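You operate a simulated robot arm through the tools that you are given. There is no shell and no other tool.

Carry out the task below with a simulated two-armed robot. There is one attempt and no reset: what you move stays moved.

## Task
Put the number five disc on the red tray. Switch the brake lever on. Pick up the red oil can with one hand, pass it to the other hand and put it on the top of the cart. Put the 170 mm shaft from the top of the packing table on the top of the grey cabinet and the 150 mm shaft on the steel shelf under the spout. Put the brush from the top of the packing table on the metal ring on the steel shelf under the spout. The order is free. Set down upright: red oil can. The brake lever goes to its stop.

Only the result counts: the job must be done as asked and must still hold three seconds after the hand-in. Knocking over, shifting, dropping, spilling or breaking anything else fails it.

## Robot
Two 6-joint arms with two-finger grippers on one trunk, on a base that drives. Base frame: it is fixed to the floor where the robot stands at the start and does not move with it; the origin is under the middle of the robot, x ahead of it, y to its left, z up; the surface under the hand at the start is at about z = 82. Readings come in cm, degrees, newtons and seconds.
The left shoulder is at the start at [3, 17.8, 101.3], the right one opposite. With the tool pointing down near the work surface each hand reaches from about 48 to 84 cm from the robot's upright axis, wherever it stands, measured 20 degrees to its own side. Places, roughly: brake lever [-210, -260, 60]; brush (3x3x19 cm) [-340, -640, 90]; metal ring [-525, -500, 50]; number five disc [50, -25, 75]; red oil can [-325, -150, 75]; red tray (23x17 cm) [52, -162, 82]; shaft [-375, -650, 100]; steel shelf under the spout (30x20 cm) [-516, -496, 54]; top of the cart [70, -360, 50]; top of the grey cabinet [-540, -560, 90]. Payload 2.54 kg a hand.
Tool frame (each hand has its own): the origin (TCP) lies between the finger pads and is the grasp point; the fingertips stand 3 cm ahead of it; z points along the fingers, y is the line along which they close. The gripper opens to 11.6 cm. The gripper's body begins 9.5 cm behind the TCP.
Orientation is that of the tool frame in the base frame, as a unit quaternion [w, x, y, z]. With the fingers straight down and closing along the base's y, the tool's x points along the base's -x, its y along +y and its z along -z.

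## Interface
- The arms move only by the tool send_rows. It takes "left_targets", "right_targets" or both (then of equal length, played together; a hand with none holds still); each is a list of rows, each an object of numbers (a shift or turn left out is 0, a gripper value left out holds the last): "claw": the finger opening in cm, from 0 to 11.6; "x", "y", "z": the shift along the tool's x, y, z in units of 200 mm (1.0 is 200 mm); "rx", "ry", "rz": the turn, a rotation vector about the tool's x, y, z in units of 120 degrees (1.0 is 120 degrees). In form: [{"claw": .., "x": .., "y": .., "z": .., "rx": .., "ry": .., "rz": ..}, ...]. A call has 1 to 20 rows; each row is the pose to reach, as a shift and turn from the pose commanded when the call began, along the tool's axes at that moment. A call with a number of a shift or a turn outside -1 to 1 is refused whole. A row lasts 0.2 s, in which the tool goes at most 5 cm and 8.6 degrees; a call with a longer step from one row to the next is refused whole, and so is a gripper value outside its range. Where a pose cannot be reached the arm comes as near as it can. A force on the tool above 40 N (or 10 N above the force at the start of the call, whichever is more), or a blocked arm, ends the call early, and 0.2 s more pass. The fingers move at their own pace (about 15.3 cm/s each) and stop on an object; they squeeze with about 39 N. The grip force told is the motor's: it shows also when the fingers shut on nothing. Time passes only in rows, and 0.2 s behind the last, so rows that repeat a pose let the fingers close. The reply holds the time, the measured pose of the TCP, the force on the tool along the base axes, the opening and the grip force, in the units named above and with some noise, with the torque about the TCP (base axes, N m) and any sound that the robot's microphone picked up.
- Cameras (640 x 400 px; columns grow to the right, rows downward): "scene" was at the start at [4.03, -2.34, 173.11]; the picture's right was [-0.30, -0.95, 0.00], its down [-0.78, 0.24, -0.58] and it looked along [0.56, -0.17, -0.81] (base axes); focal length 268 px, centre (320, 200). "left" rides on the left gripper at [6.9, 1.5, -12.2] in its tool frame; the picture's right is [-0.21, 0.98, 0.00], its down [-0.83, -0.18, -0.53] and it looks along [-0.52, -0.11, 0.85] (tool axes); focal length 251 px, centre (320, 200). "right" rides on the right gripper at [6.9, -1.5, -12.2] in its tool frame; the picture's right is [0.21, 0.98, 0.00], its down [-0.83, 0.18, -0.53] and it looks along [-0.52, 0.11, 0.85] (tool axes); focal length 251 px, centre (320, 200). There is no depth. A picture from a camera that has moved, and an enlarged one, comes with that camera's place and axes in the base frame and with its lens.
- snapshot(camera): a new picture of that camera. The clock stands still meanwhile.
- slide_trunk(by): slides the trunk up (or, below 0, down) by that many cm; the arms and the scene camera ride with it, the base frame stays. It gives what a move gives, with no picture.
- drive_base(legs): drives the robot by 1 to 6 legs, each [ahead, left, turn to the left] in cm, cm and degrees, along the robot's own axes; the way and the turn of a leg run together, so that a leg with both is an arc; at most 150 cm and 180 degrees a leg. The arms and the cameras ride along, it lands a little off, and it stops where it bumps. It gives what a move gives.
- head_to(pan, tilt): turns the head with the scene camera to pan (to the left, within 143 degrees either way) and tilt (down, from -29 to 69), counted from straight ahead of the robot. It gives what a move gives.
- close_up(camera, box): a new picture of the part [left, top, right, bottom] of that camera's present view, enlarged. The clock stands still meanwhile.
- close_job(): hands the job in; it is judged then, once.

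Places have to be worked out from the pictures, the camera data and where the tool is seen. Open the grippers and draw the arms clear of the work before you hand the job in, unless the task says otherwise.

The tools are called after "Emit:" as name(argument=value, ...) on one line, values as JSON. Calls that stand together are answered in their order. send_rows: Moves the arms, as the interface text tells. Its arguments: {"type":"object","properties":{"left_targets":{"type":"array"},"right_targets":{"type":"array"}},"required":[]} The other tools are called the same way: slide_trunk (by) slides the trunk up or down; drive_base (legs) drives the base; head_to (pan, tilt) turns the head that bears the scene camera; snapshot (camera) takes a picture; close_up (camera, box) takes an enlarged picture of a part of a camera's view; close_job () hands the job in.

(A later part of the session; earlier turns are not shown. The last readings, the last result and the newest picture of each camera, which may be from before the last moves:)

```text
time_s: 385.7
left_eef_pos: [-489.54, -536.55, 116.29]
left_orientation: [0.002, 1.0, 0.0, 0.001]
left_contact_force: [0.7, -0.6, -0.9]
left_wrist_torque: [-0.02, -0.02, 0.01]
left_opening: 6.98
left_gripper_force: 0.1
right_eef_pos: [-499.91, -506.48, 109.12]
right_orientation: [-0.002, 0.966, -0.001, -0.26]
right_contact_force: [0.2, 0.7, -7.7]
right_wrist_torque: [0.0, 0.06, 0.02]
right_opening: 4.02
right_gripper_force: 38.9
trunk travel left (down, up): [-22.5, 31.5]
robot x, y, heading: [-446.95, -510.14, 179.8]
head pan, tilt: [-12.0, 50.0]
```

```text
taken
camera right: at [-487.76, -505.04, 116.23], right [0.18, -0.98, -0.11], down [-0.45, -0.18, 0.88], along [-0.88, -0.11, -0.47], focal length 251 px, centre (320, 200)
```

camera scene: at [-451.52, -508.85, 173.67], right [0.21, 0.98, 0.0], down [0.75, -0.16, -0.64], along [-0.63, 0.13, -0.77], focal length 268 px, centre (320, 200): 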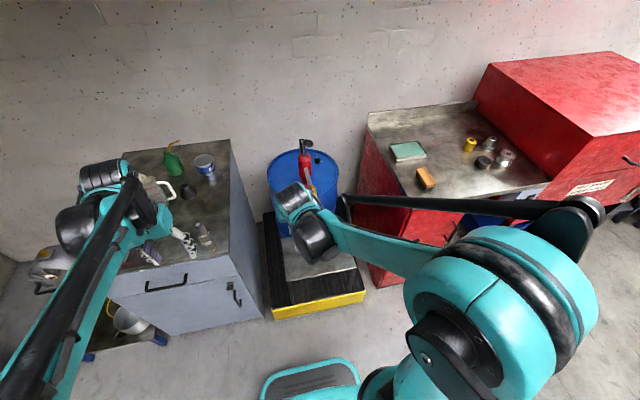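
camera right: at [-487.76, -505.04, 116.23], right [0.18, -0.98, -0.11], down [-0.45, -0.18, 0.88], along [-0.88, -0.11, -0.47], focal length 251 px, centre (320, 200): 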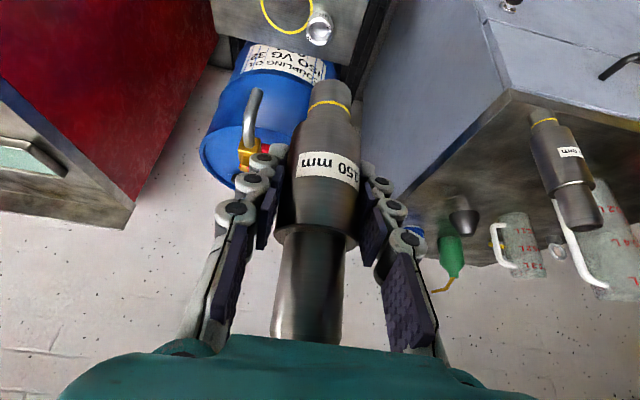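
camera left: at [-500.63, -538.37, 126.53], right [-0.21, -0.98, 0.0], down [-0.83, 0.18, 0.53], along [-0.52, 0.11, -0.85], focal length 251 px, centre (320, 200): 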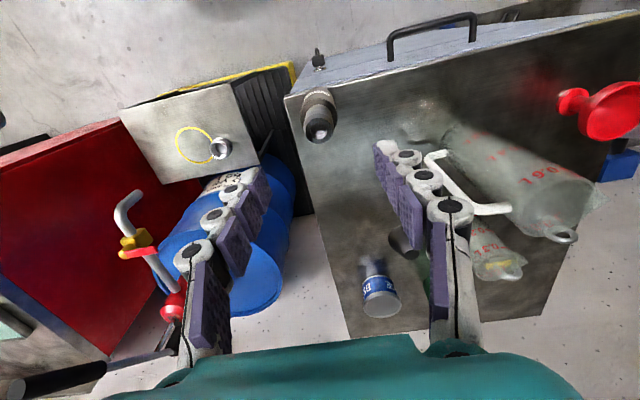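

All measured: ring near [−520, −504], spout tip near [−518, −496, 82.5]. I lower the trunk 22 cm and move the right hand sideways first and then forward, to above [−512, −487] on the shelf.

Emit:
slide_trunk(by=-22)

Emit:
send_rows(right_targets=[{"y": -0.2}, {"y": -0.4}, {"y": -0.6}, {"y": -0.8}, {"y": -0.97}, {"x": -0.17, "y": -0.97, "z": 0.1}, {"x": -0.34, "y": -0.97, "z": 0.2}, {"x": -0.5, "y": -0.97, "z": 0.29}, {"x": -0.5, "y": -0.97, "z": 0.29}])

Emit:
snapshot(camera="right")

Emit:
snapshot(camera="left")

Emit:
snapshot(camera="scene")

```text
time_s: 388.1
left_eef_pos: [-489.55, -536.68, 94.28]
left_orientation: [0.003, 1.0, 0.0, 0.001]
left_contact_force: [-0.1, -0.3, -0.7]
left_wrist_torque: [-0.01, -0.01, 0.04]
left_opening: 7.0
left_gripper_force: 0.0
right_eef_pos: [-499.93, -506.5, 87.26]
right_orientation: [-0.001, 0.966, 0.001, -0.26]
right_contact_force: [-0.1, -0.5, -8.6]
right_wrist_torque: [0.01, 0.01, 0.04]
right_opening: 4.0
right_gripper_force: 38.8
trunk travel left (down, up): [-0.5, 53.5]
robot x, y, heading: [-446.69, -510.63, 179.9]
head pan, tilt: [-12.0, 50.0]
```

```text
time_s: 390.1
left_eef_pos: [-489.52, -536.55, 94.25]
left_orientation: [0.002, 1.0, 0.001, 0.001]
left_contact_force: [0.2, -0.3, 0.3]
left_wrist_torque: [0.01, 0.0, 0.02]
left_opening: 7.02
left_gripper_force: 0.1
right_eef_pos: [-511.39, -486.98, 87.16]
right_orientation: [-0.001, 0.966, 0.0, -0.26]
right_contact_force: [1.4, -0.2, -8.9]
right_wrist_torque: [0.0, 0.03, 0.02]
right_opening: 4.0
right_gripper_force: 39.1
trunk travel left (down, up): [-0.5, 53.5]
robot x, y, heading: [-446.89, -510.48, 179.8]
head pan, tilt: [-12.0, 50.0]
```

```text
taken
camera right: at [-499.3, -485.56, 94.24], right [0.18, -0.98, -0.11], down [-0.45, -0.18, 0.88], along [-0.88, -0.11, -0.47], focal length 251 px, centre (320, 200)
```

right: 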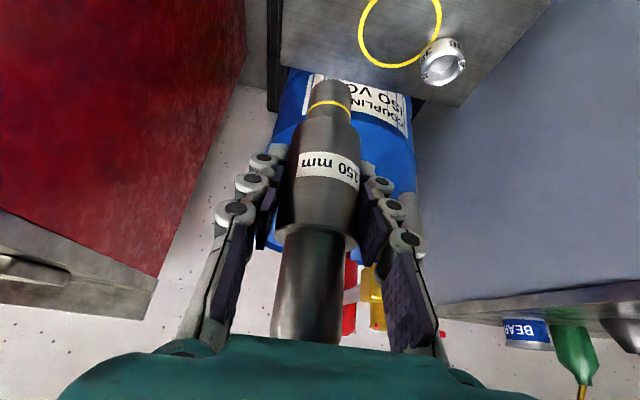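

```text
taken
camera left: at [-482.67, -538.14, 106.41], right [-0.21, -0.98, 0.0], down [-0.83, 0.18, 0.53], along [-0.52, 0.11, -0.85], focal length 251 px, centre (320, 200)
```

left: 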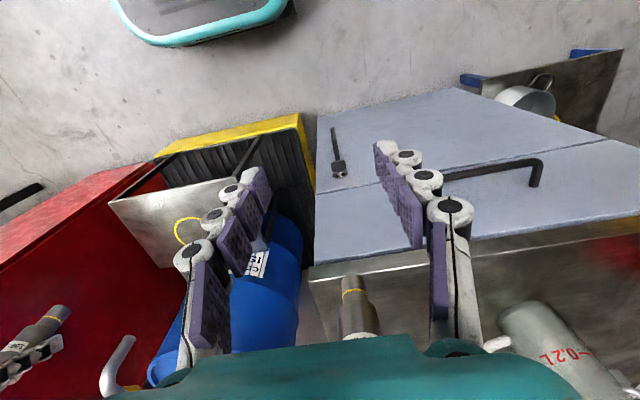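

```text
taken
camera scene: at [-451.47, -508.81, 151.67], right [0.21, 0.98, 0.0], down [0.75, -0.16, -0.64], along [-0.63, 0.13, -0.77], focal length 268 px, centre (320, 200)
```

scene: 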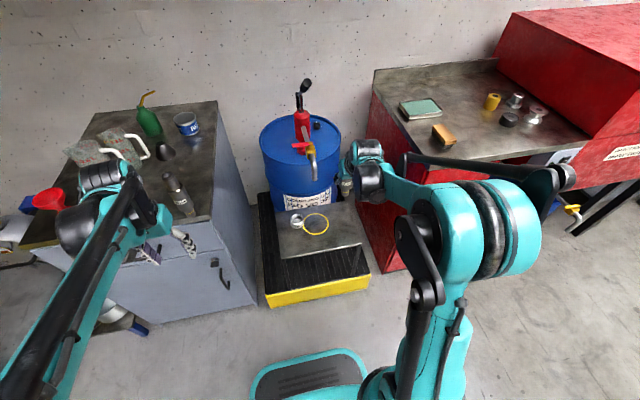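

The shaft hangs above the free right part of the shelf, clear of the spout. I lower it vertically 18 cm.

Emit:
send_rows(right_targets=[{"x": 0.1, "z": 0.173}, {"x": 0.2, "z": 0.346}, {"x": 0.3, "z": 0.52}, {"x": 0.4, "z": 0.693}, {"x": 0.45, "z": 0.78}, {"x": 0.45, "z": 0.78}])

Emit:
snapshot(camera="right")

Emit:
close_up(camera="scene", box=[240, 150, 420, 310])

```text
time_s: 391.5
left_eef_pos: [-489.61, -536.54, 94.24]
left_orientation: [0.001, 1.0, 0.0, 0.001]
left_contact_force: [0.3, -1.3, 0.2]
left_wrist_torque: [0.01, 0.03, 0.0]
left_opening: 7.01
left_gripper_force: 0.0
right_eef_pos: [-511.4, -487.23, 69.35]
right_orientation: [-0.001, 0.966, 0.001, -0.26]
right_contact_force: [-0.5, 0.0, -8.1]
right_wrist_torque: [-0.02, 0.03, 0.02]
right_opening: 4.04
right_gripper_force: 39.3
trunk travel left (down, up): [-0.5, 53.5]
robot x, y, heading: [-446.78, -509.79, 180.0]
head pan, tilt: [-12.0, 50.0]
```

```text
taken
camera right: at [-499.4, -485.64, 76.41], right [0.18, -0.98, -0.11], down [-0.45, -0.18, 0.88], along [-0.88, -0.11, -0.47], focal length 251 px, centre (320, 200)
```

right: 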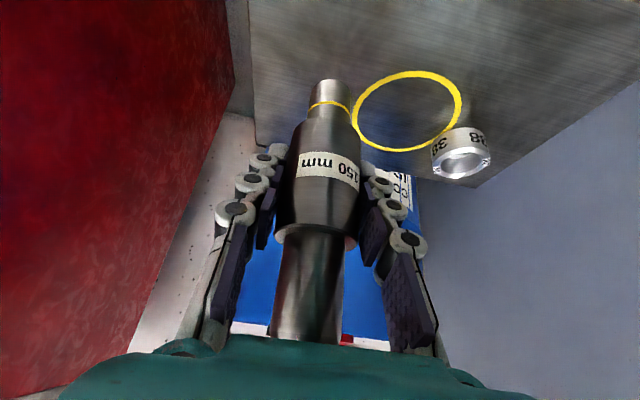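

```text
2.50 times, centred on (330, 230) of scene
camera zoom: at [-451.52, -508.81, 151.67], right [0.21, 0.98, 0.0], down [0.75, -0.16, -0.64], along [-0.63, 0.13, -0.77], focal length 669 px, centre (295, 125)
```

zoom: 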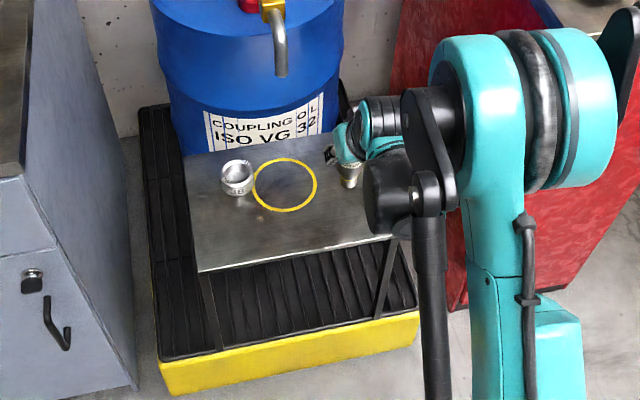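

The place is free. I lower the rest in small steps, watching for contact.

Emit:
send_rows(right_targets=[{"x": 0.05, "z": 0.087}, {"x": 0.1, "z": 0.173}, {"x": 0.14, "z": 0.242}, {"x": 0.155, "z": 0.268}, {"x": 0.165, "z": 0.286}, {"x": 0.175, "z": 0.303}])

```text
time_s: 392.9
left_eef_pos: [-489.54, -536.64, 94.26]
left_orientation: [0.001, 1.0, 0.0, 0.001]
left_contact_force: [-1.0, 0.0, -0.2]
left_wrist_torque: [0.02, 0.0, -0.03]
left_opening: 6.99
left_gripper_force: 0.0
right_eef_pos: [-511.38, -487.08, 62.24]
right_orientation: [-0.002, 0.966, 0.0, -0.26]
right_contact_force: [-0.3, 0.1, -7.6]
right_wrist_torque: [0.01, -0.02, -0.02]
right_opening: 4.02
right_gripper_force: 38.9
trunk travel left (down, up): [-0.5, 53.5]
robot x, y, heading: [-447.07, -510.3, 179.9]
head pan, tilt: [-12.0, 50.0]
```

Emit:
send_rows(right_targets=[{"x": 0.006, "z": 0.011}, {"x": 0.0125, "z": 0.0217}, {"x": 0.019, "z": 0.0325}, {"x": 0.025, "z": 0.0433}, {"x": 0.03, "z": 0.052}])

Emit:
snapshot(camera="right")

```text
time_s: 394.1
left_eef_pos: [-489.33, -536.72, 94.47]
left_orientation: [0.002, 1.0, 0.0, 0.0]
left_contact_force: [0.0, -0.1, -0.1]
left_wrist_torque: [0.03, 0.03, 0.01]
left_opening: 7.01
left_gripper_force: 0.0
right_eef_pos: [-511.4, -487.16, 61.28]
right_orientation: [-0.003, 0.965, 0.0, -0.263]
right_contact_force: [-1.6, 1.6, 24.5]
right_wrist_torque: [-0.22, -0.09, 0.1]
right_opening: 4.01
right_gripper_force: 39.1
trunk travel left (down, up): [-0.5, 53.5]
robot x, y, heading: [-447.36, -510.39, 179.7]
head pan, tilt: [-12.0, 50.0]
```

```text
taken
camera right: at [-499.3, -485.57, 68.24], right [0.18, -0.98, -0.11], down [-0.44, -0.18, 0.88], along [-0.88, -0.11, -0.47], focal length 251 px, centre (320, 200)
```

right: 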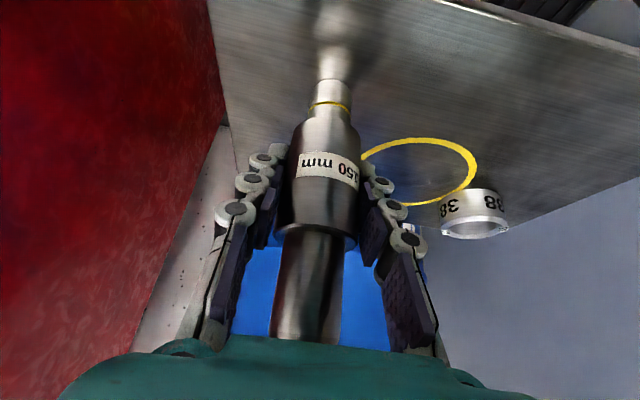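

The shaft's foot touches the shelf (24 N). I ease up slightly, open the right fingers to 7 cm, and check.

Emit:
send_rows(right_targets=[{"x": -0.006, "z": -0.011}, {"x": -0.007, "z": -0.012}, {"x": -0.007, "z": -0.012}, {"claw": 7.0, "x": -0.007, "z": -0.012}, {"x": -0.007, "z": -0.012}, {"x": -0.007, "z": -0.012}])

Emit:
snapshot(camera="right")

```text
time_s: 395.5
left_eef_pos: [-489.48, -536.71, 94.28]
left_orientation: [0.002, 1.0, 0.0, 0.001]
left_contact_force: [-0.1, 0.1, 0.8]
left_wrist_torque: [-0.01, -0.03, -0.02]
left_opening: 6.98
left_gripper_force: 0.1
right_eef_pos: [-511.53, -487.08, 61.36]
right_orientation: [-0.002, 0.966, 0.0, -0.26]
right_contact_force: [-0.6, -0.3, -1.0]
right_wrist_torque: [-0.01, -0.01, -0.03]
right_opening: 7.01
right_gripper_force: 0.0
trunk travel left (down, up): [-0.5, 53.5]
robot x, y, heading: [-446.64, -510.16, 179.9]
head pan, tilt: [-12.0, 50.0]
```

```text
taken
camera right: at [-499.42, -485.6, 68.38], right [0.18, -0.98, -0.11], down [-0.45, -0.18, 0.88], along [-0.88, -0.11, -0.47], focal length 251 px, centre (320, 200)
```

right: 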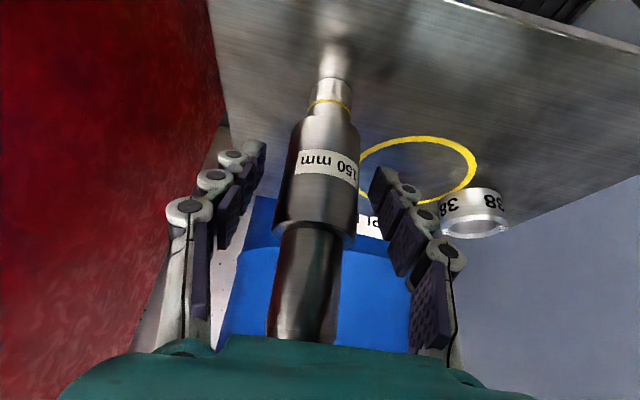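

The shaft stands alone. I withdraw the right hand along its own axis (up and back).

Emit:
send_rows(right_targets=[{"z": -0.06}, {"z": -0.15}, {"z": -0.3}, {"z": -0.5}, {"z": -0.7}, {"z": -0.9}, {"z": -0.95}])

Emit:
snapshot(camera="right")

Emit:
close_up(camera="scene", box=[240, 150, 420, 310])

```text
time_s: 397.1
left_eef_pos: [-489.53, -536.71, 94.3]
left_orientation: [0.002, 1.0, 0.0, 0.001]
left_contact_force: [0.5, 1.0, 0.0]
left_wrist_torque: [0.04, -0.03, 0.01]
left_opening: 7.0
left_gripper_force: 0.0
right_eef_pos: [-501.88, -487.22, 78.2]
right_orientation: [-0.002, 0.965, 0.0, -0.261]
right_contact_force: [-0.6, -1.5, 0.9]
right_wrist_torque: [0.01, 0.0, 0.01]
right_opening: 6.98
right_gripper_force: 0.0
trunk travel left (down, up): [-0.5, 53.5]
robot x, y, heading: [-447.05, -510.42, 179.7]
head pan, tilt: [-12.0, 50.0]
```

```text
taken
camera right: at [-489.79, -485.71, 85.22], right [0.18, -0.98, -0.11], down [-0.45, -0.18, 0.88], along [-0.88, -0.11, -0.47], focal length 251 px, centre (320, 200)
```

right: 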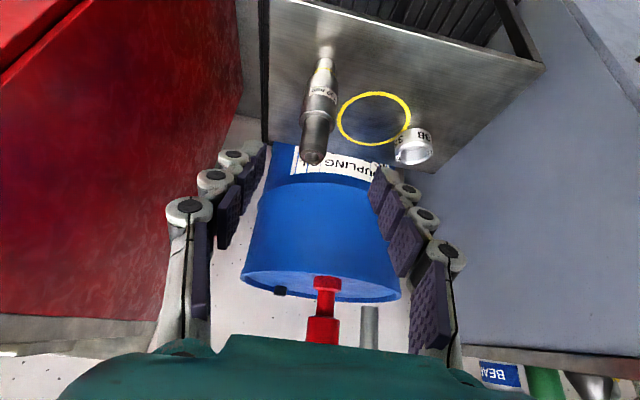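

```text
2.50 times, centred on (330, 230) of scene
camera zoom: at [-451.43, -508.84, 151.67], right [0.21, 0.98, 0.0], down [0.75, -0.16, -0.64], along [-0.63, 0.13, -0.77], focal length 669 px, centre (295, 125)
```

zoom: 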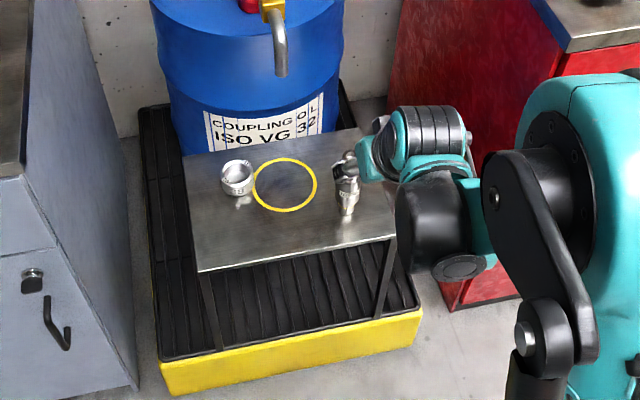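

The 150 mm shaft stands on the shelf. I zoom on the metal ring to plan where the brush goes.

Emit:
close_up(camera="right", box=[370, 80, 470, 190])

Emit:
close_up(camera="scene", box=[310, 200, 370, 250])

Emit:
close_up(camera="scene", box=[280, 190, 400, 260])

```text
3.64 times, centred on (420, 135) of right
camera zoom: at [-489.79, -485.71, 85.22], right [0.18, -0.98, -0.11], down [-0.45, -0.18, 0.88], along [-0.88, -0.11, -0.47], focal length 914 px, centre (-44, 436)
```

zoom: 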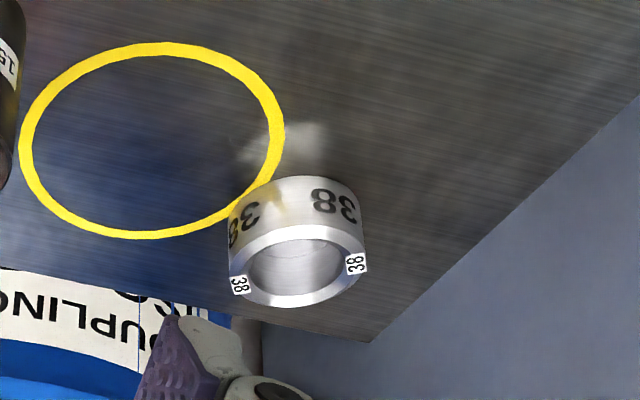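

```text
8.00 times, centred on (340, 225) of scene
camera zoom: at [-451.43, -508.84, 151.67], right [0.21, 0.98, 0.0], down [0.75, -0.16, -0.64], along [-0.63, 0.13, -0.77], focal length 2140 px, centre (160, 0)
```

zoom: 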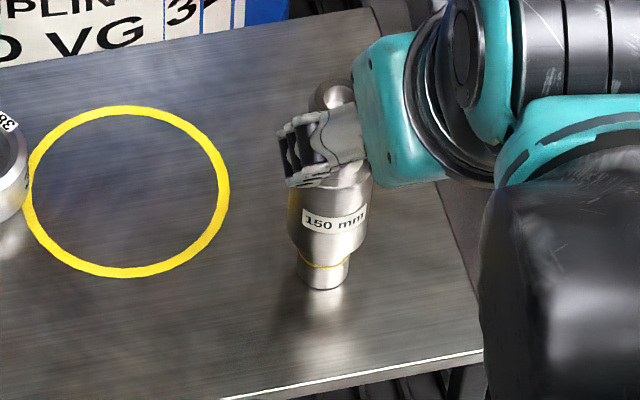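

```text
5.33 times, centred on (340, 225) of scene
camera zoom: at [-451.43, -508.84, 151.67], right [0.21, 0.98, 0.0], down [0.75, -0.16, -0.64], along [-0.63, 0.13, -0.77], focal length 1427 px, centre (213, 67)
```

zoom: 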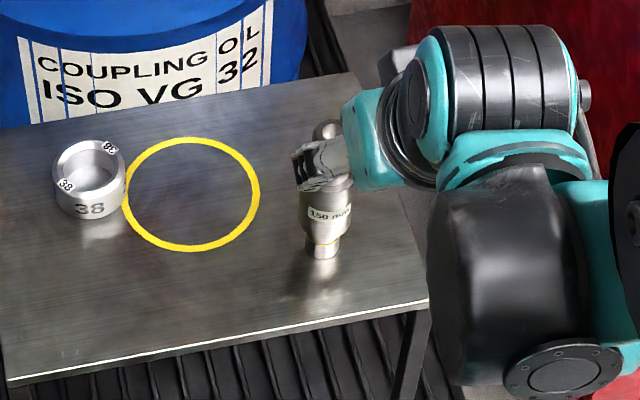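

Ring: outer about 5.8 cm, bore 38 mm, about 3.3 cm high, near [−520, −504.5]. The brush (in a cup, leaning slightly) I will take with the left hand held level, then lay across the ring. First I restore the right hand and back away.

Emit:
send_rows(right_targets=[{"x": -0.1, "z": -0.15}, {"x": -0.2, "z": -0.3, "ry": 0.06}, {"x": -0.2, "z": -0.4, "ry": 0.12}, {"x": -0.2, "z": -0.5, "ry": 0.18}, {"x": -0.2, "z": -0.5, "ry": 0.25}, {"x": -0.2, "z": -0.5, "ry": 0.25}])

Emit:
slide_trunk(by=18)

Emit:
drive_base(legs=[[-75, 0, 0]])

Emit:
snapshot(camera="scene")

```text
time_s: 398.5
left_eef_pos: [-489.44, -536.68, 94.35]
left_orientation: [0.001, 1.0, 0.0, 0.001]
left_contact_force: [-0.4, -0.4, 0.7]
left_wrist_torque: [0.01, 0.03, -0.01]
left_opening: 6.99
left_gripper_force: 0.1
right_eef_pos: [-500.42, -487.21, 88.43]
right_orientation: [-0.002, 1.0, 0.001, -0.001]
right_contact_force: [0.3, 0.4, 0.6]
right_wrist_torque: [0.02, 0.01, -0.01]
right_opening: 7.0
right_gripper_force: 0.0
trunk travel left (down, up): [-0.5, 53.5]
robot x, y, heading: [-447.06, -510.22, 179.9]
head pan, tilt: [-12.0, 50.0]
```

```text
time_s: 400.5
left_eef_pos: [-489.51, -536.52, 112.34]
left_orientation: [0.001, 1.0, -0.001, 0.001]
left_contact_force: [-0.1, -0.6, -0.8]
left_wrist_torque: [-0.01, -0.01, 0.0]
left_opening: 6.97
left_gripper_force: 0.0
right_eef_pos: [-500.4, -487.08, 106.42]
right_orientation: [-0.002, 1.0, 0.0, -0.002]
right_contact_force: [-0.6, 0.0, 1.0]
right_wrist_torque: [0.0, 0.03, 0.02]
right_opening: 7.0
right_gripper_force: 0.0
trunk travel left (down, up): [-18.5, 35.5]
robot x, y, heading: [-446.92, -510.1, 180.0]
head pan, tilt: [-12.0, 50.0]
```

```text
time_s: 404.5
left_eef_pos: [-414.9, -536.82, 112.35]
left_orientation: [0.003, 1.0, 0.004, 0.001]
left_contact_force: [0.2, -0.1, 0.7]
left_wrist_torque: [0.0, 0.04, 0.02]
left_opening: 6.98
left_gripper_force: 0.0
right_eef_pos: [-426.16, -487.32, 106.49]
right_orientation: [-0.001, 1.0, 0.004, -0.003]
right_contact_force: [0.5, 0.1, 0.4]
right_wrist_torque: [-0.01, 0.0, -0.01]
right_opening: 6.95
right_gripper_force: 0.1
trunk travel left (down, up): [-18.5, 35.5]
robot x, y, heading: [-372.55, -510.14, -179.4]
head pan, tilt: [-12.0, 50.0]
```

```text
taken
camera scene: at [-376.98, -508.68, 169.68], right [0.2, 0.98, 0.0], down [0.75, -0.15, -0.64], along [-0.63, 0.13, -0.77], focal length 268 px, centre (320, 200)
```

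scene: 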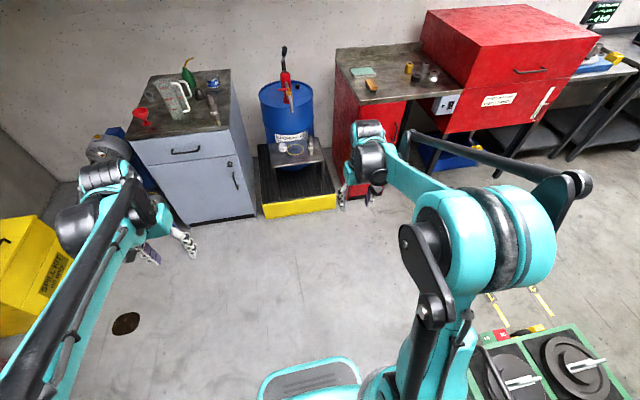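

I turn left to face the packing table again, then pitch the left hand forward to level while extending it.

Emit:
drive_base(legs=[[0, 0, 89.5]])

Emit:
send_rows(left_targets=[{"claw": 6, "x": -0.1, "y": -0.05, "ry": -0.0682}, {"x": -0.2, "y": -0.1, "ry": -0.1364}, {"x": -0.3, "y": -0.15, "ry": -0.2045}, {"x": -0.4, "y": -0.2, "ry": -0.2727}, {"x": -0.5, "y": -0.25, "ry": -0.3409}, {"x": -0.6, "y": -0.3, "ry": -0.4091}, {"x": -0.7, "y": -0.35, "ry": -0.4773}, {"x": -0.8, "y": -0.4, "ry": -0.5455}, {"x": -0.9, "y": -0.45, "ry": -0.6136}, {"x": -1.0, "y": -0.5, "ry": -0.6818}, {"x": -1.0, "y": -0.5, "ry": -0.75}, {"x": -1.0, "y": -0.5, "ry": -0.75}])

Emit:
head_to(pan=0, tilt=35)

Emit:
snapshot(camera="scene")

```text
time_s: 408.7
left_eef_pos: [-347.33, -553.4, 112.39]
left_orientation: [0.001, 0.716, 0.698, 0.001]
left_contact_force: [0.1, 0.0, -0.2]
left_wrist_torque: [-0.02, 0.0, 0.01]
left_opening: 6.99
left_gripper_force: 0.0
right_eef_pos: [-397.28, -562.88, 106.44]
right_orientation: [0.0, 0.717, 0.697, -0.002]
right_contact_force: [1.0, 0.7, -0.9]
right_wrist_torque: [-0.01, -0.02, -0.01]
right_opening: 7.0
right_gripper_force: 0.0
trunk travel left (down, up): [-18.5, 35.5]
robot x, y, heading: [-372.41, -510.05, -91.6]
head pan, tilt: [-12.0, 50.0]
```

```text
time_s: 411.3
left_eef_pos: [-357.61, -573.12, 112.42]
left_orientation: [0.487, 0.515, 0.502, -0.496]
left_contact_force: [0.1, -0.1, -0.6]
left_wrist_torque: [0.03, -0.01, 0.02]
left_opening: 6.02
left_gripper_force: 0.0
right_eef_pos: [-397.12, -562.85, 106.47]
right_orientation: [0.0, 0.717, 0.698, -0.003]
right_contact_force: [-0.1, 0.3, -0.6]
right_wrist_torque: [-0.01, 0.0, 0.01]
right_opening: 7.0
right_gripper_force: 0.0
trunk travel left (down, up): [-18.5, 35.5]
robot x, y, heading: [-372.49, -509.83, -91.5]
head pan, tilt: [-12.0, 50.0]
```

```text
time_s: 412.0
left_eef_pos: [-357.68, -573.21, 112.34]
left_orientation: [0.487, 0.515, 0.502, -0.496]
left_contact_force: [-0.4, -0.3, -0.4]
left_wrist_torque: [0.05, 0.03, 0.01]
left_opening: 5.99
left_gripper_force: 0.1
right_eef_pos: [-397.22, -562.96, 106.4]
right_orientation: [0.0, 0.718, 0.696, -0.003]
right_contact_force: [-0.4, -0.6, 0.0]
right_wrist_torque: [0.01, 0.02, 0.0]
right_opening: 6.98
right_gripper_force: 0.0
trunk travel left (down, up): [-18.5, 35.5]
robot x, y, heading: [-372.41, -509.87, -91.8]
head pan, tilt: [0.0, 35.0]
```

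```text
taken
camera scene: at [-372.66, -516.07, 171.84], right [-1.0, 0.03, 0.0], down [0.02, 0.57, -0.82], along [-0.02, -0.82, -0.57], focal length 268 px, centre (320, 200)
```

scene: 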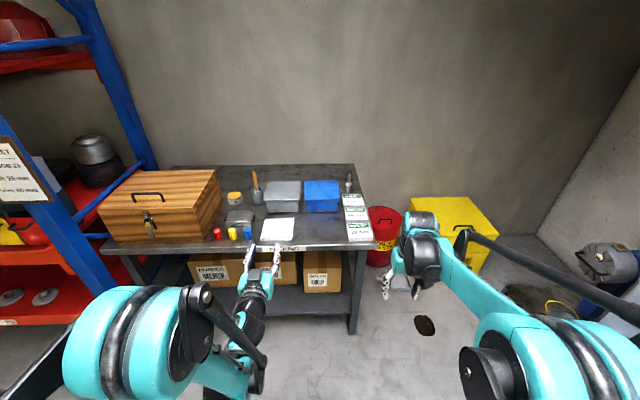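

The left hand points level. I zoom on the brush to measure its position and lean.

Emit:
close_up(camera="scene", box=[215, 160, 305, 225])

Emit:
close_up(camera="scene", box=[240, 165, 275, 205])

```text
6.15 times, centred on (260, 192) of scene
camera zoom: at [-372.66, -516.07, 171.84], right [-1.0, 0.03, 0.0], down [0.02, 0.57, -0.82], along [-0.02, -0.82, -0.57], focal length 1646 px, centre (689, 246)
```

zoom: 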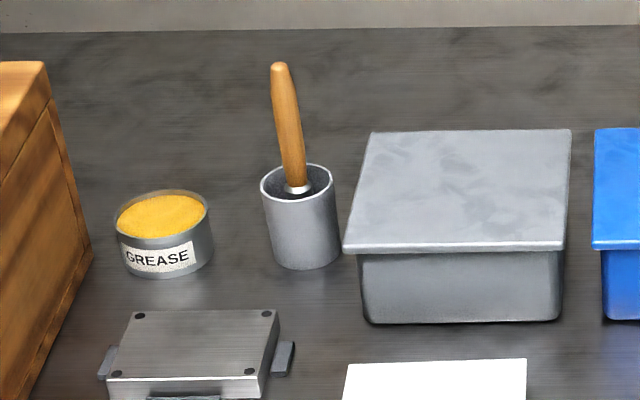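

```text
10.00 times, centred on (258, 185) of scene
camera zoom: at [-372.66, -516.07, 171.84], right [-1.0, 0.03, 0.0], down [0.02, 0.57, -0.82], along [-0.02, -0.82, -0.57], focal length 2676 px, centre (945, 350)
```

zoom: 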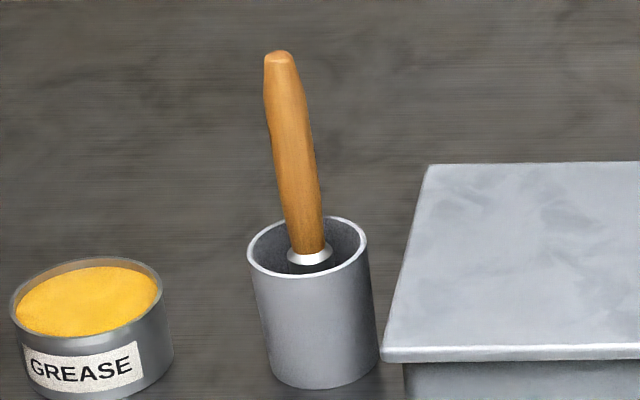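

The brush stands nearly vertical at about [−341.2, −640], top z ≈ 104.6, cup rim z ≈ 93. I raise the right hand out of the way, drive left and ahead, and lower the trunk 10 cm.

Emit:
send_rows(right_targets=[{"x": 0.1, "z": -0.2}, {"x": 0.2, "z": -0.4}, {"x": 0.2, "z": -0.6}, {"x": 0.2, "z": -0.6}])

Emit:
drive_base(legs=[[0, 17, 1.7], [45, 0, 0]])

Emit:
slide_trunk(by=-9)

Emit:
snapshot(camera="scene")

Emit:
snapshot(camera="left")

Emit:
snapshot(camera="right")

```text
time_s: 413.0
left_eef_pos: [-357.63, -573.2, 112.31]
left_orientation: [0.487, 0.515, 0.503, -0.495]
left_contact_force: [-0.5, 0.7, 0.0]
left_wrist_torque: [-0.01, -0.02, 0.0]
left_opening: 6.0
left_gripper_force: 0.0
right_eef_pos: [-397.26, -558.95, 118.34]
right_orientation: [0.001, 0.717, 0.697, -0.002]
right_contact_force: [-0.9, -0.2, -0.5]
right_wrist_torque: [0.03, 0.01, 0.04]
right_opening: 7.0
right_gripper_force: 0.1
trunk travel left (down, up): [-18.5, 35.5]
robot x, y, heading: [-372.53, -510.25, -91.4]
head pan, tilt: [0.0, 35.0]
```

```text
time_s: 416.8
left_eef_pos: [-337.98, -617.03, 112.37]
left_orientation: [0.494, 0.507, 0.511, -0.487]
left_contact_force: [-0.9, -0.8, -0.1]
left_wrist_torque: [0.02, -0.01, -0.04]
left_opening: 5.98
left_gripper_force: 0.0
right_eef_pos: [-378.09, -604.04, 118.3]
right_orientation: [-0.001, 0.706, 0.708, -0.002]
right_contact_force: [-0.7, -0.9, 0.6]
right_wrist_torque: [-0.01, 0.0, 0.01]
right_opening: 7.02
right_gripper_force: 0.1
trunk travel left (down, up): [-18.5, 35.5]
robot x, y, heading: [-354.8, -554.77, -89.7]
head pan, tilt: [0.0, 35.0]
```

```text
time_s: 418.0
left_eef_pos: [-337.93, -616.93, 103.37]
left_orientation: [0.494, 0.507, 0.51, -0.488]
left_contact_force: [-0.3, 0.0, -0.1]
left_wrist_torque: [0.01, -0.02, 0.01]
left_opening: 5.99
left_gripper_force: 0.0
right_eef_pos: [-378.06, -604.02, 109.35]
right_orientation: [0.0, 0.706, 0.708, -0.002]
right_contact_force: [0.1, -0.1, -0.5]
right_wrist_torque: [0.02, 0.0, -0.04]
right_opening: 6.99
right_gripper_force: 0.2
trunk travel left (down, up): [-9.5, 44.5]
robot x, y, heading: [-355.0, -554.5, -89.6]
head pan, tilt: [0.0, 35.0]
```

```text
taken
camera scene: at [-354.82, -560.3, 162.86], right [-1.0, 0.0, 0.0], down [0.0, 0.57, -0.82], along [0.0, -0.82, -0.57], focal length 268 px, centre (320, 200)
```

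scene: 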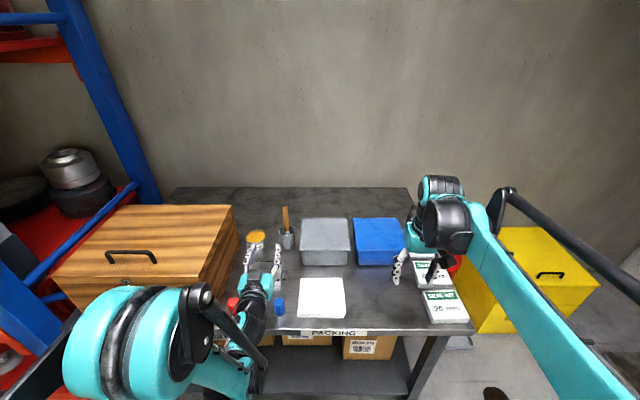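

```text
taken
camera left: at [-336.56, -604.49, 96.79], right [0.98, 0.0, 0.22], down [-0.19, 0.5, 0.84], along [-0.11, -0.86, 0.49], focal length 251 px, centre (320, 200)
```

left: 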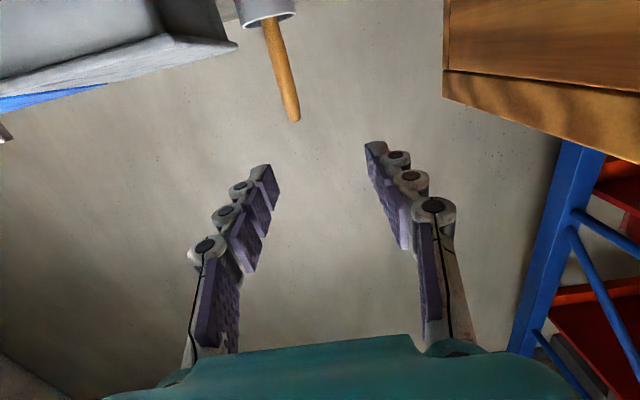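

```text
taken
camera right: at [-379.52, -597.0, 121.5], right [0.98, 0.22, 0.0], down [0.19, -0.82, 0.54], along [0.11, -0.52, -0.84], focal length 251 px, centre (320, 200)
```

right: 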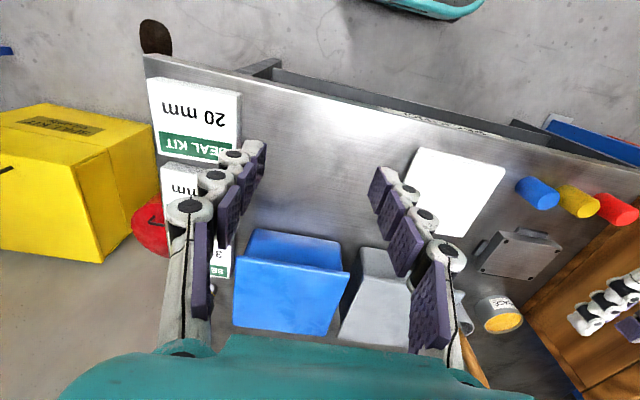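

The brush's handle is at x ≈ −341.8. I line up the left hand (x, height) and advance 12 cm, leaving the fingertips ~8 cm short of it.

Emit:
send_rows(left_targets=[{"x": 0.08, "y": -0.1}, {"x": 0.16, "y": -0.21}, {"x": 0.16, "y": -0.21, "z": 0.2}, {"x": 0.16, "y": -0.21, "z": 0.4}, {"x": 0.16, "y": -0.21, "z": 0.6}, {"x": 0.16, "y": -0.21, "z": 0.6}])

Emit:
snapshot(camera="left")

Emit:
close_up(camera="scene", box=[220, 190, 340, 290])

```text
time_s: 419.4
left_eef_pos: [-341.87, -628.58, 99.67]
left_orientation: [0.495, 0.506, 0.51, -0.488]
left_contact_force: [-0.1, 0.3, -0.2]
left_wrist_torque: [-0.01, -0.01, 0.0]
left_opening: 6.0
left_gripper_force: 0.1
left hand out of reach, approached as far as the arm can: row 1, 2
right_eef_pos: [-378.1, -604.01, 109.37]
right_orientation: [0.0, 0.706, 0.709, -0.003]
right_contact_force: [-0.2, -0.1, -0.3]
right_wrist_torque: [-0.02, 0.0, 0.01]
right_opening: 6.99
right_gripper_force: 0.1
trunk travel left (down, up): [-9.5, 44.5]
robot x, y, heading: [-355.07, -554.33, -89.9]
head pan, tilt: [0.0, 35.0]
```

```text
taken
camera left: at [-340.56, -616.26, 93.08], right [0.98, 0.0, 0.22], down [-0.19, 0.5, 0.84], along [-0.11, -0.86, 0.49], focal length 251 px, centre (320, 200)
```

left: 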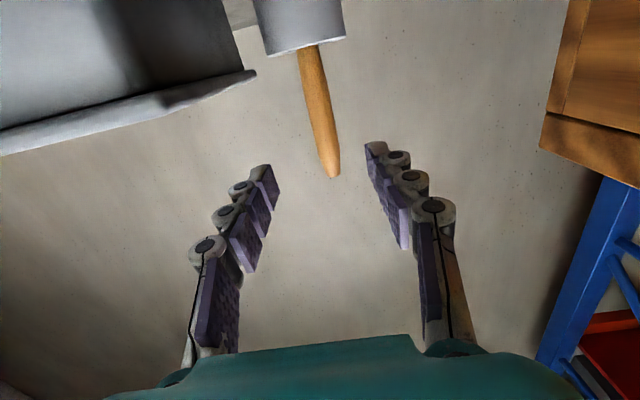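

```text
4.00 times, centred on (280, 240) of scene
camera zoom: at [-354.83, -560.24, 162.86], right [-1.0, 0.0, 0.0], down [0.0, 0.57, -0.82], along [0.0, -0.82, -0.57], focal length 1070 px, centre (480, 40)
```

zoom: 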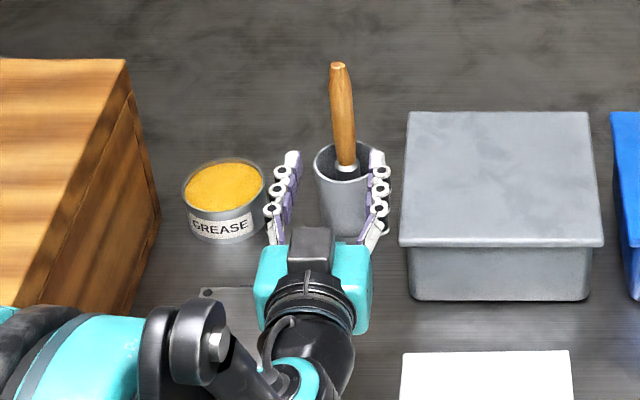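

Aligned: the handle stands at [−341.6, −640.7], centred between the fingers. I advance 12 cm.

Emit:
send_rows(left_targets=[{"z": 0.15}, {"z": 0.3}, {"z": 0.45}, {"z": 0.55}, {"z": 0.6}, {"z": 0.6}])

Emit:
snapshot(camera="left")

Emit:
close_up(camera="scene", box=[220, 190, 340, 290])

```text
time_s: 420.8
left_eef_pos: [-341.81, -640.99, 99.31]
left_orientation: [0.495, 0.506, 0.51, -0.488]
left_contact_force: [-0.1, -0.1, -0.2]
left_wrist_torque: [-0.02, -0.03, 0.0]
left_opening: 5.97
left_gripper_force: 0.1
right_eef_pos: [-378.06, -603.92, 109.4]
right_orientation: [0.001, 0.706, 0.709, -0.002]
right_contact_force: [0.0, 0.8, -0.3]
right_wrist_torque: [0.01, 0.0, 0.0]
right_opening: 6.98
right_gripper_force: 0.1
trunk travel left (down, up): [-9.5, 44.5]
robot x, y, heading: [-354.83, -554.37, -90.0]
head pan, tilt: [0.0, 35.0]
```

```text
taken
camera left: at [-340.52, -628.46, 92.71], right [0.98, 0.0, 0.22], down [-0.19, 0.5, 0.84], along [-0.11, -0.86, 0.49], focal length 251 px, centre (320, 200)
```

left: 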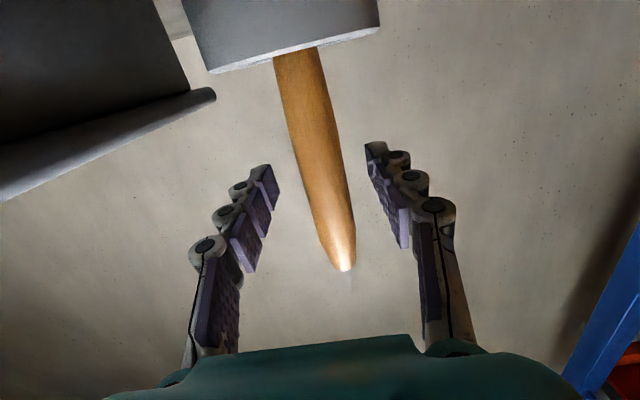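

```text
4.00 times, centred on (280, 240) of scene
camera zoom: at [-354.83, -560.31, 162.85], right [-1.0, 0.0, 0.0], down [0.0, 0.57, -0.82], along [0.0, -0.82, -0.57], focal length 1070 px, centre (480, 40)
```

zoom: 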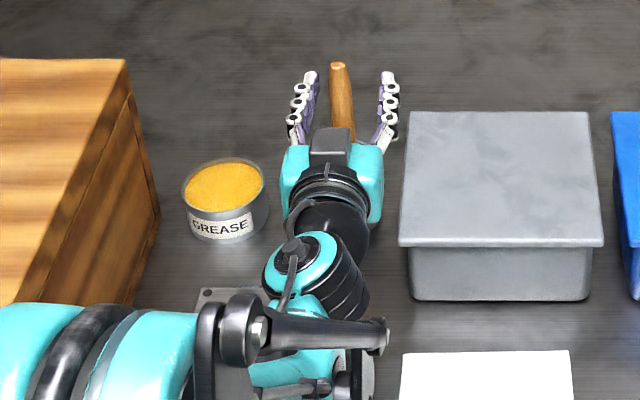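

The handle lies between the pads. I close the left gripper on it.

Emit:
send_rows(left_targets=[{"claw": 0}, {}, {}, {}, {}])

Emit:
snapshot(camera="left")

```text
time_s: 422.0
left_eef_pos: [-341.92, -640.85, 99.45]
left_orientation: [0.494, 0.508, 0.51, -0.488]
left_contact_force: [0.7, 0.4, -0.5]
left_wrist_torque: [-0.01, 0.04, 0.0]
left_opening: 1.82
left_gripper_force: 38.9
right_eef_pos: [-378.06, -603.98, 109.34]
right_orientation: [0.0, 0.706, 0.708, -0.003]
right_contact_force: [-0.4, -0.1, 0.0]
right_wrist_torque: [-0.01, -0.03, -0.01]
right_opening: 6.98
right_gripper_force: 0.2
trunk travel left (down, up): [-9.5, 44.5]
robot x, y, heading: [-354.86, -554.29, -89.7]
head pan, tilt: [0.0, 35.0]
```

```text
taken
camera left: at [-340.53, -628.45, 92.7], right [0.98, 0.0, 0.22], down [-0.19, 0.5, 0.84], along [-0.11, -0.86, 0.49], focal length 251 px, centre (320, 200)
```

left: 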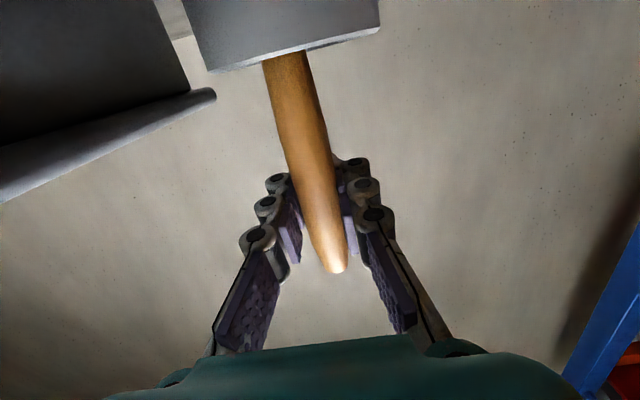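

The brush is gripped (1.82 cm). I lift it straight out of the cup with the trunk, 17 cm.

Emit:
slide_trunk(by=17)

Emit:
snapshot(camera="left")

Emit:
close_up(camera="scene", box=[200, 150, 360, 300])

Emit:
snapshot(camera="right")

```text
time_s: 424.0
left_eef_pos: [-341.82, -640.86, 116.3]
left_orientation: [0.494, 0.507, 0.51, -0.488]
left_contact_force: [-0.2, -1.2, -1.3]
left_wrist_torque: [0.0, 0.0, 0.02]
left_opening: 1.84
left_gripper_force: 38.5
right_eef_pos: [-378.03, -604.01, 126.33]
right_orientation: [0.0, 0.706, 0.708, -0.003]
right_contact_force: [-0.3, 0.3, -0.5]
right_wrist_torque: [0.01, 0.03, -0.03]
right_opening: 7.01
right_gripper_force: 0.1
trunk travel left (down, up): [-26.5, 27.5]
robot x, y, heading: [-355.13, -554.3, -89.7]
head pan, tilt: [0.0, 35.0]
```

```text
taken
camera left: at [-340.53, -628.46, 109.67], right [0.98, 0.0, 0.22], down [-0.19, 0.5, 0.84], along [-0.11, -0.86, 0.49], focal length 251 px, centre (320, 200)
```

left: 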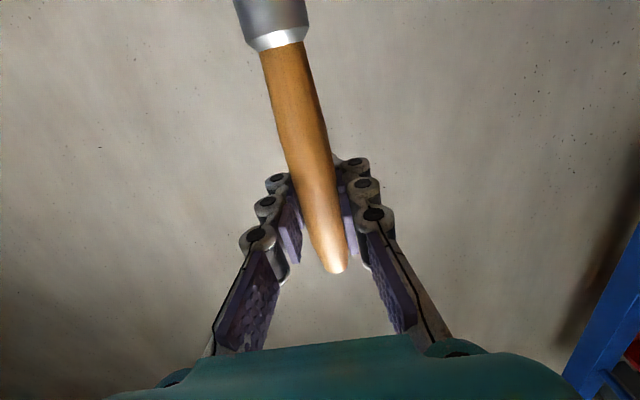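

```text
2.67 times, centred on (280, 225) of scene
camera zoom: at [-354.83, -560.35, 179.83], right [-1.0, 0.0, 0.0], down [0.0, 0.57, -0.82], along [0.0, -0.82, -0.57], focal length 714 px, centre (427, 133)
```

zoom: 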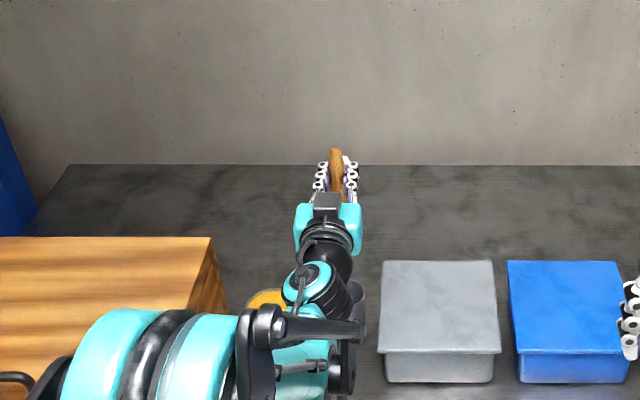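

```text
taken
camera right: at [-379.53, -597.04, 138.45], right [0.98, 0.22, 0.0], down [0.19, -0.82, 0.54], along [0.11, -0.52, -0.84], focal length 251 px, centre (320, 200)
```

right: 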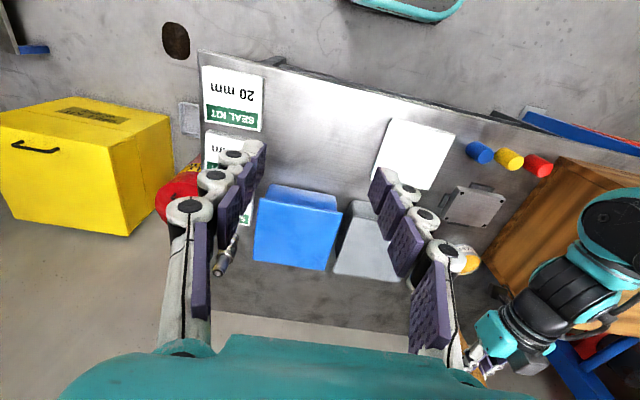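

The brush is out of the cup. I back away 75 cm and check that the cup is still standing.

Emit:
drive_base(legs=[[-72, 0, 0]])

Emit:
snapshot(camera="scene")

Emit:
close_up(camera="scene", box=[200, 110, 400, 260])

```text
time_s: 428.0
left_eef_pos: [-342.14, -566.7, 116.37]
left_orientation: [0.495, 0.507, 0.511, -0.487]
left_contact_force: [-0.3, 0.3, 0.8]
left_wrist_torque: [-0.01, 0.0, 0.01]
left_opening: 1.83
left_gripper_force: 38.9
right_eef_pos: [-378.22, -529.87, 126.37]
right_orientation: [-0.001, 0.705, 0.71, -0.002]
right_contact_force: [0.6, -0.1, 0.3]
right_wrist_torque: [0.03, 0.0, -0.01]
right_opening: 7.01
right_gripper_force: 0.1
trunk travel left (down, up): [-26.5, 27.5]
robot x, y, heading: [-355.27, -480.36, -89.6]
head pan, tilt: [0.0, 35.0]
```

```text
taken
camera scene: at [-355.18, -486.19, 179.85], right [-1.0, -0.01, 0.0], down [0.0, 0.57, -0.82], along [0.01, -0.82, -0.57], focal length 268 px, centre (320, 200)
```

scene: 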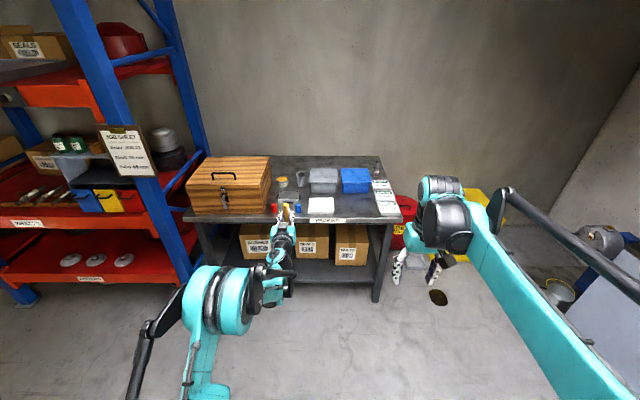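

```text
2.67 times, centred on (300, 185) of scene
camera zoom: at [-355.18, -486.19, 179.85], right [-1.0, -0.01, 0.0], down [0.0, 0.57, -0.82], along [0.01, -0.82, -0.57], focal length 714 px, centre (373, 240)
```

zoom: 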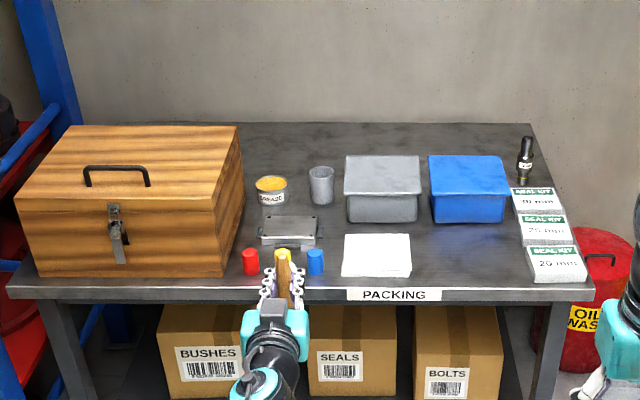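

The cup is standing and the brush is in the left hand. I pitch the left hand down to vertical, drawing it back 20 cm, so the brush turns level.

Emit:
send_rows(left_targets=[{"z": -0.1, "ry": 0.0682}, {"z": -0.2, "ry": 0.1364}, {"z": -0.3, "ry": 0.2045}, {"z": -0.4, "ry": 0.2727}, {"z": -0.5, "ry": 0.3409}, {"z": -0.6, "ry": 0.4091}, {"z": -0.7, "ry": 0.4773}, {"z": -0.8, "ry": 0.5455}, {"z": -0.9, "ry": 0.6136}, {"z": -1.0, "ry": 0.6818}, {"z": -1.0, "ry": 0.73}, {"z": -1.0, "ry": 0.73}])

Emit:
snapshot(camera="left")

Emit:
snapshot(camera="right")

Emit:
snapshot(camera="scene")

```text
time_s: 430.6
left_eef_pos: [-342.28, -546.65, 117.11]
left_orientation: [0.004, 0.703, 0.711, -0.001]
left_contact_force: [-0.6, 0.3, -0.7]
left_wrist_torque: [-0.04, 0.02, 0.01]
left_opening: 1.82
left_gripper_force: 39.1
right_eef_pos: [-378.34, -529.93, 126.42]
right_orientation: [0.0, 0.705, 0.709, -0.003]
right_contact_force: [-0.3, 0.4, -0.2]
right_wrist_torque: [-0.01, -0.02, -0.04]
right_opening: 6.99
right_gripper_force: 0.0
trunk travel left (down, up): [-26.5, 27.5]
robot x, y, heading: [-355.29, -480.73, -89.5]
head pan, tilt: [0.0, 35.0]
```

```text
taken
camera left: at [-340.89, -539.74, 129.11], right [0.98, -0.2, 0.0], down [-0.17, -0.82, 0.54], along [-0.1, -0.53, -0.84], focal length 251 px, centre (320, 200)
```

left: 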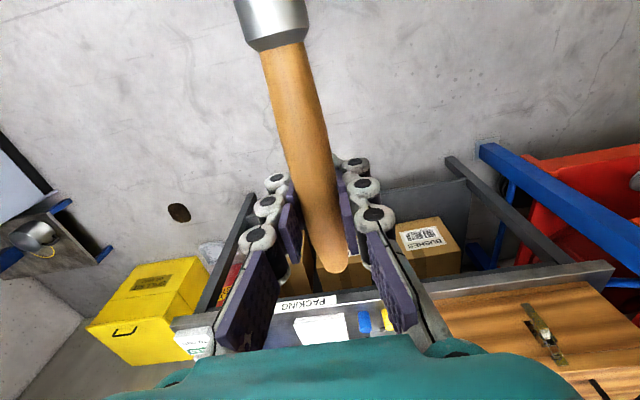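

```text
taken
camera right: at [-379.78, -522.92, 138.51], right [0.98, 0.22, 0.0], down [0.19, -0.82, 0.54], along [0.12, -0.52, -0.84], focal length 251 px, centre (320, 200)
```

right: 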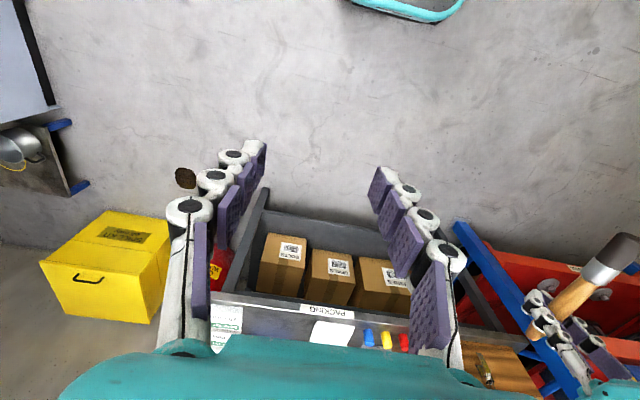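

```text
taken
camera scene: at [-355.19, -486.12, 179.86], right [-1.0, -0.01, 0.0], down [0.0, 0.57, -0.82], along [0.01, -0.82, -0.57], focal length 268 px, centre (320, 200)
```

scene: 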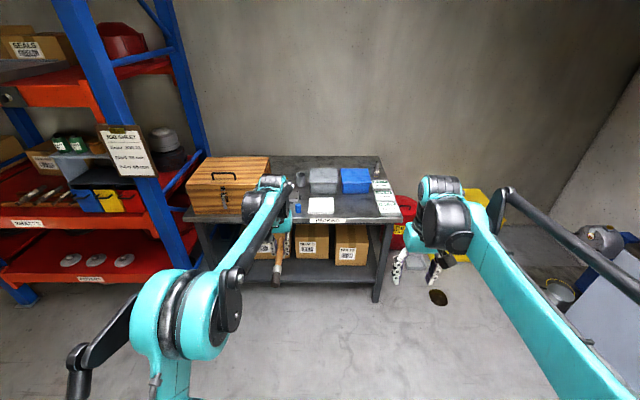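

Emit:
close_up(camera="right", box=[500, 220, 640, 400])

Emit:
close_up(camera="scene", box=[240, 165, 330, 295])

```text
2.22 times, centred on (570, 310) of right
camera zoom: at [-379.78, -522.92, 138.51], right [0.98, 0.22, 0.0], down [0.19, -0.82, 0.54], along [0.12, -0.52, -0.84], focal length 559 px, centre (-236, -44)
```

zoom: 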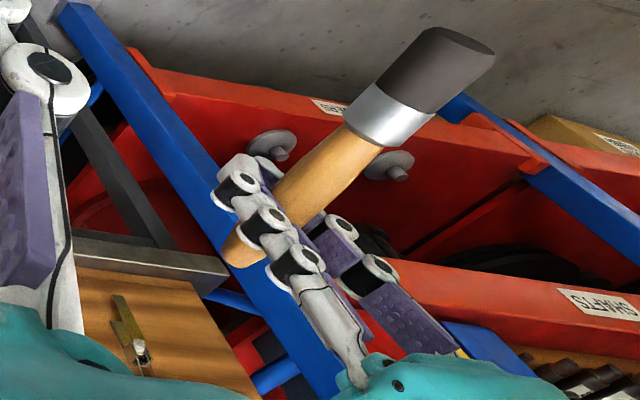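

```text
3.08 times, centred on (285, 230) of scene
camera zoom: at [-355.19, -486.12, 179.86], right [-1.0, -0.01, 0.0], down [0.0, 0.57, -0.82], along [0.01, -0.82, -0.57], focal length 823 px, centre (428, 108)
```

zoom: 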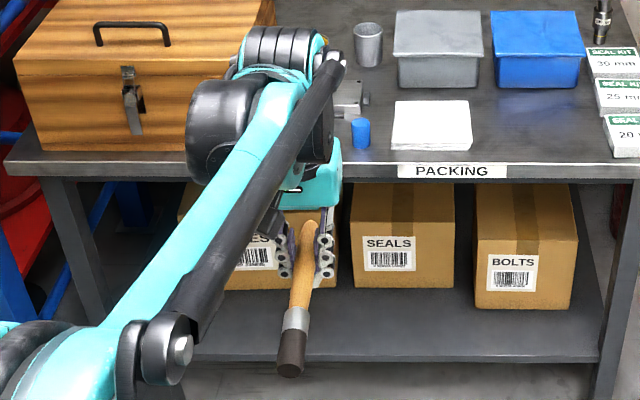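

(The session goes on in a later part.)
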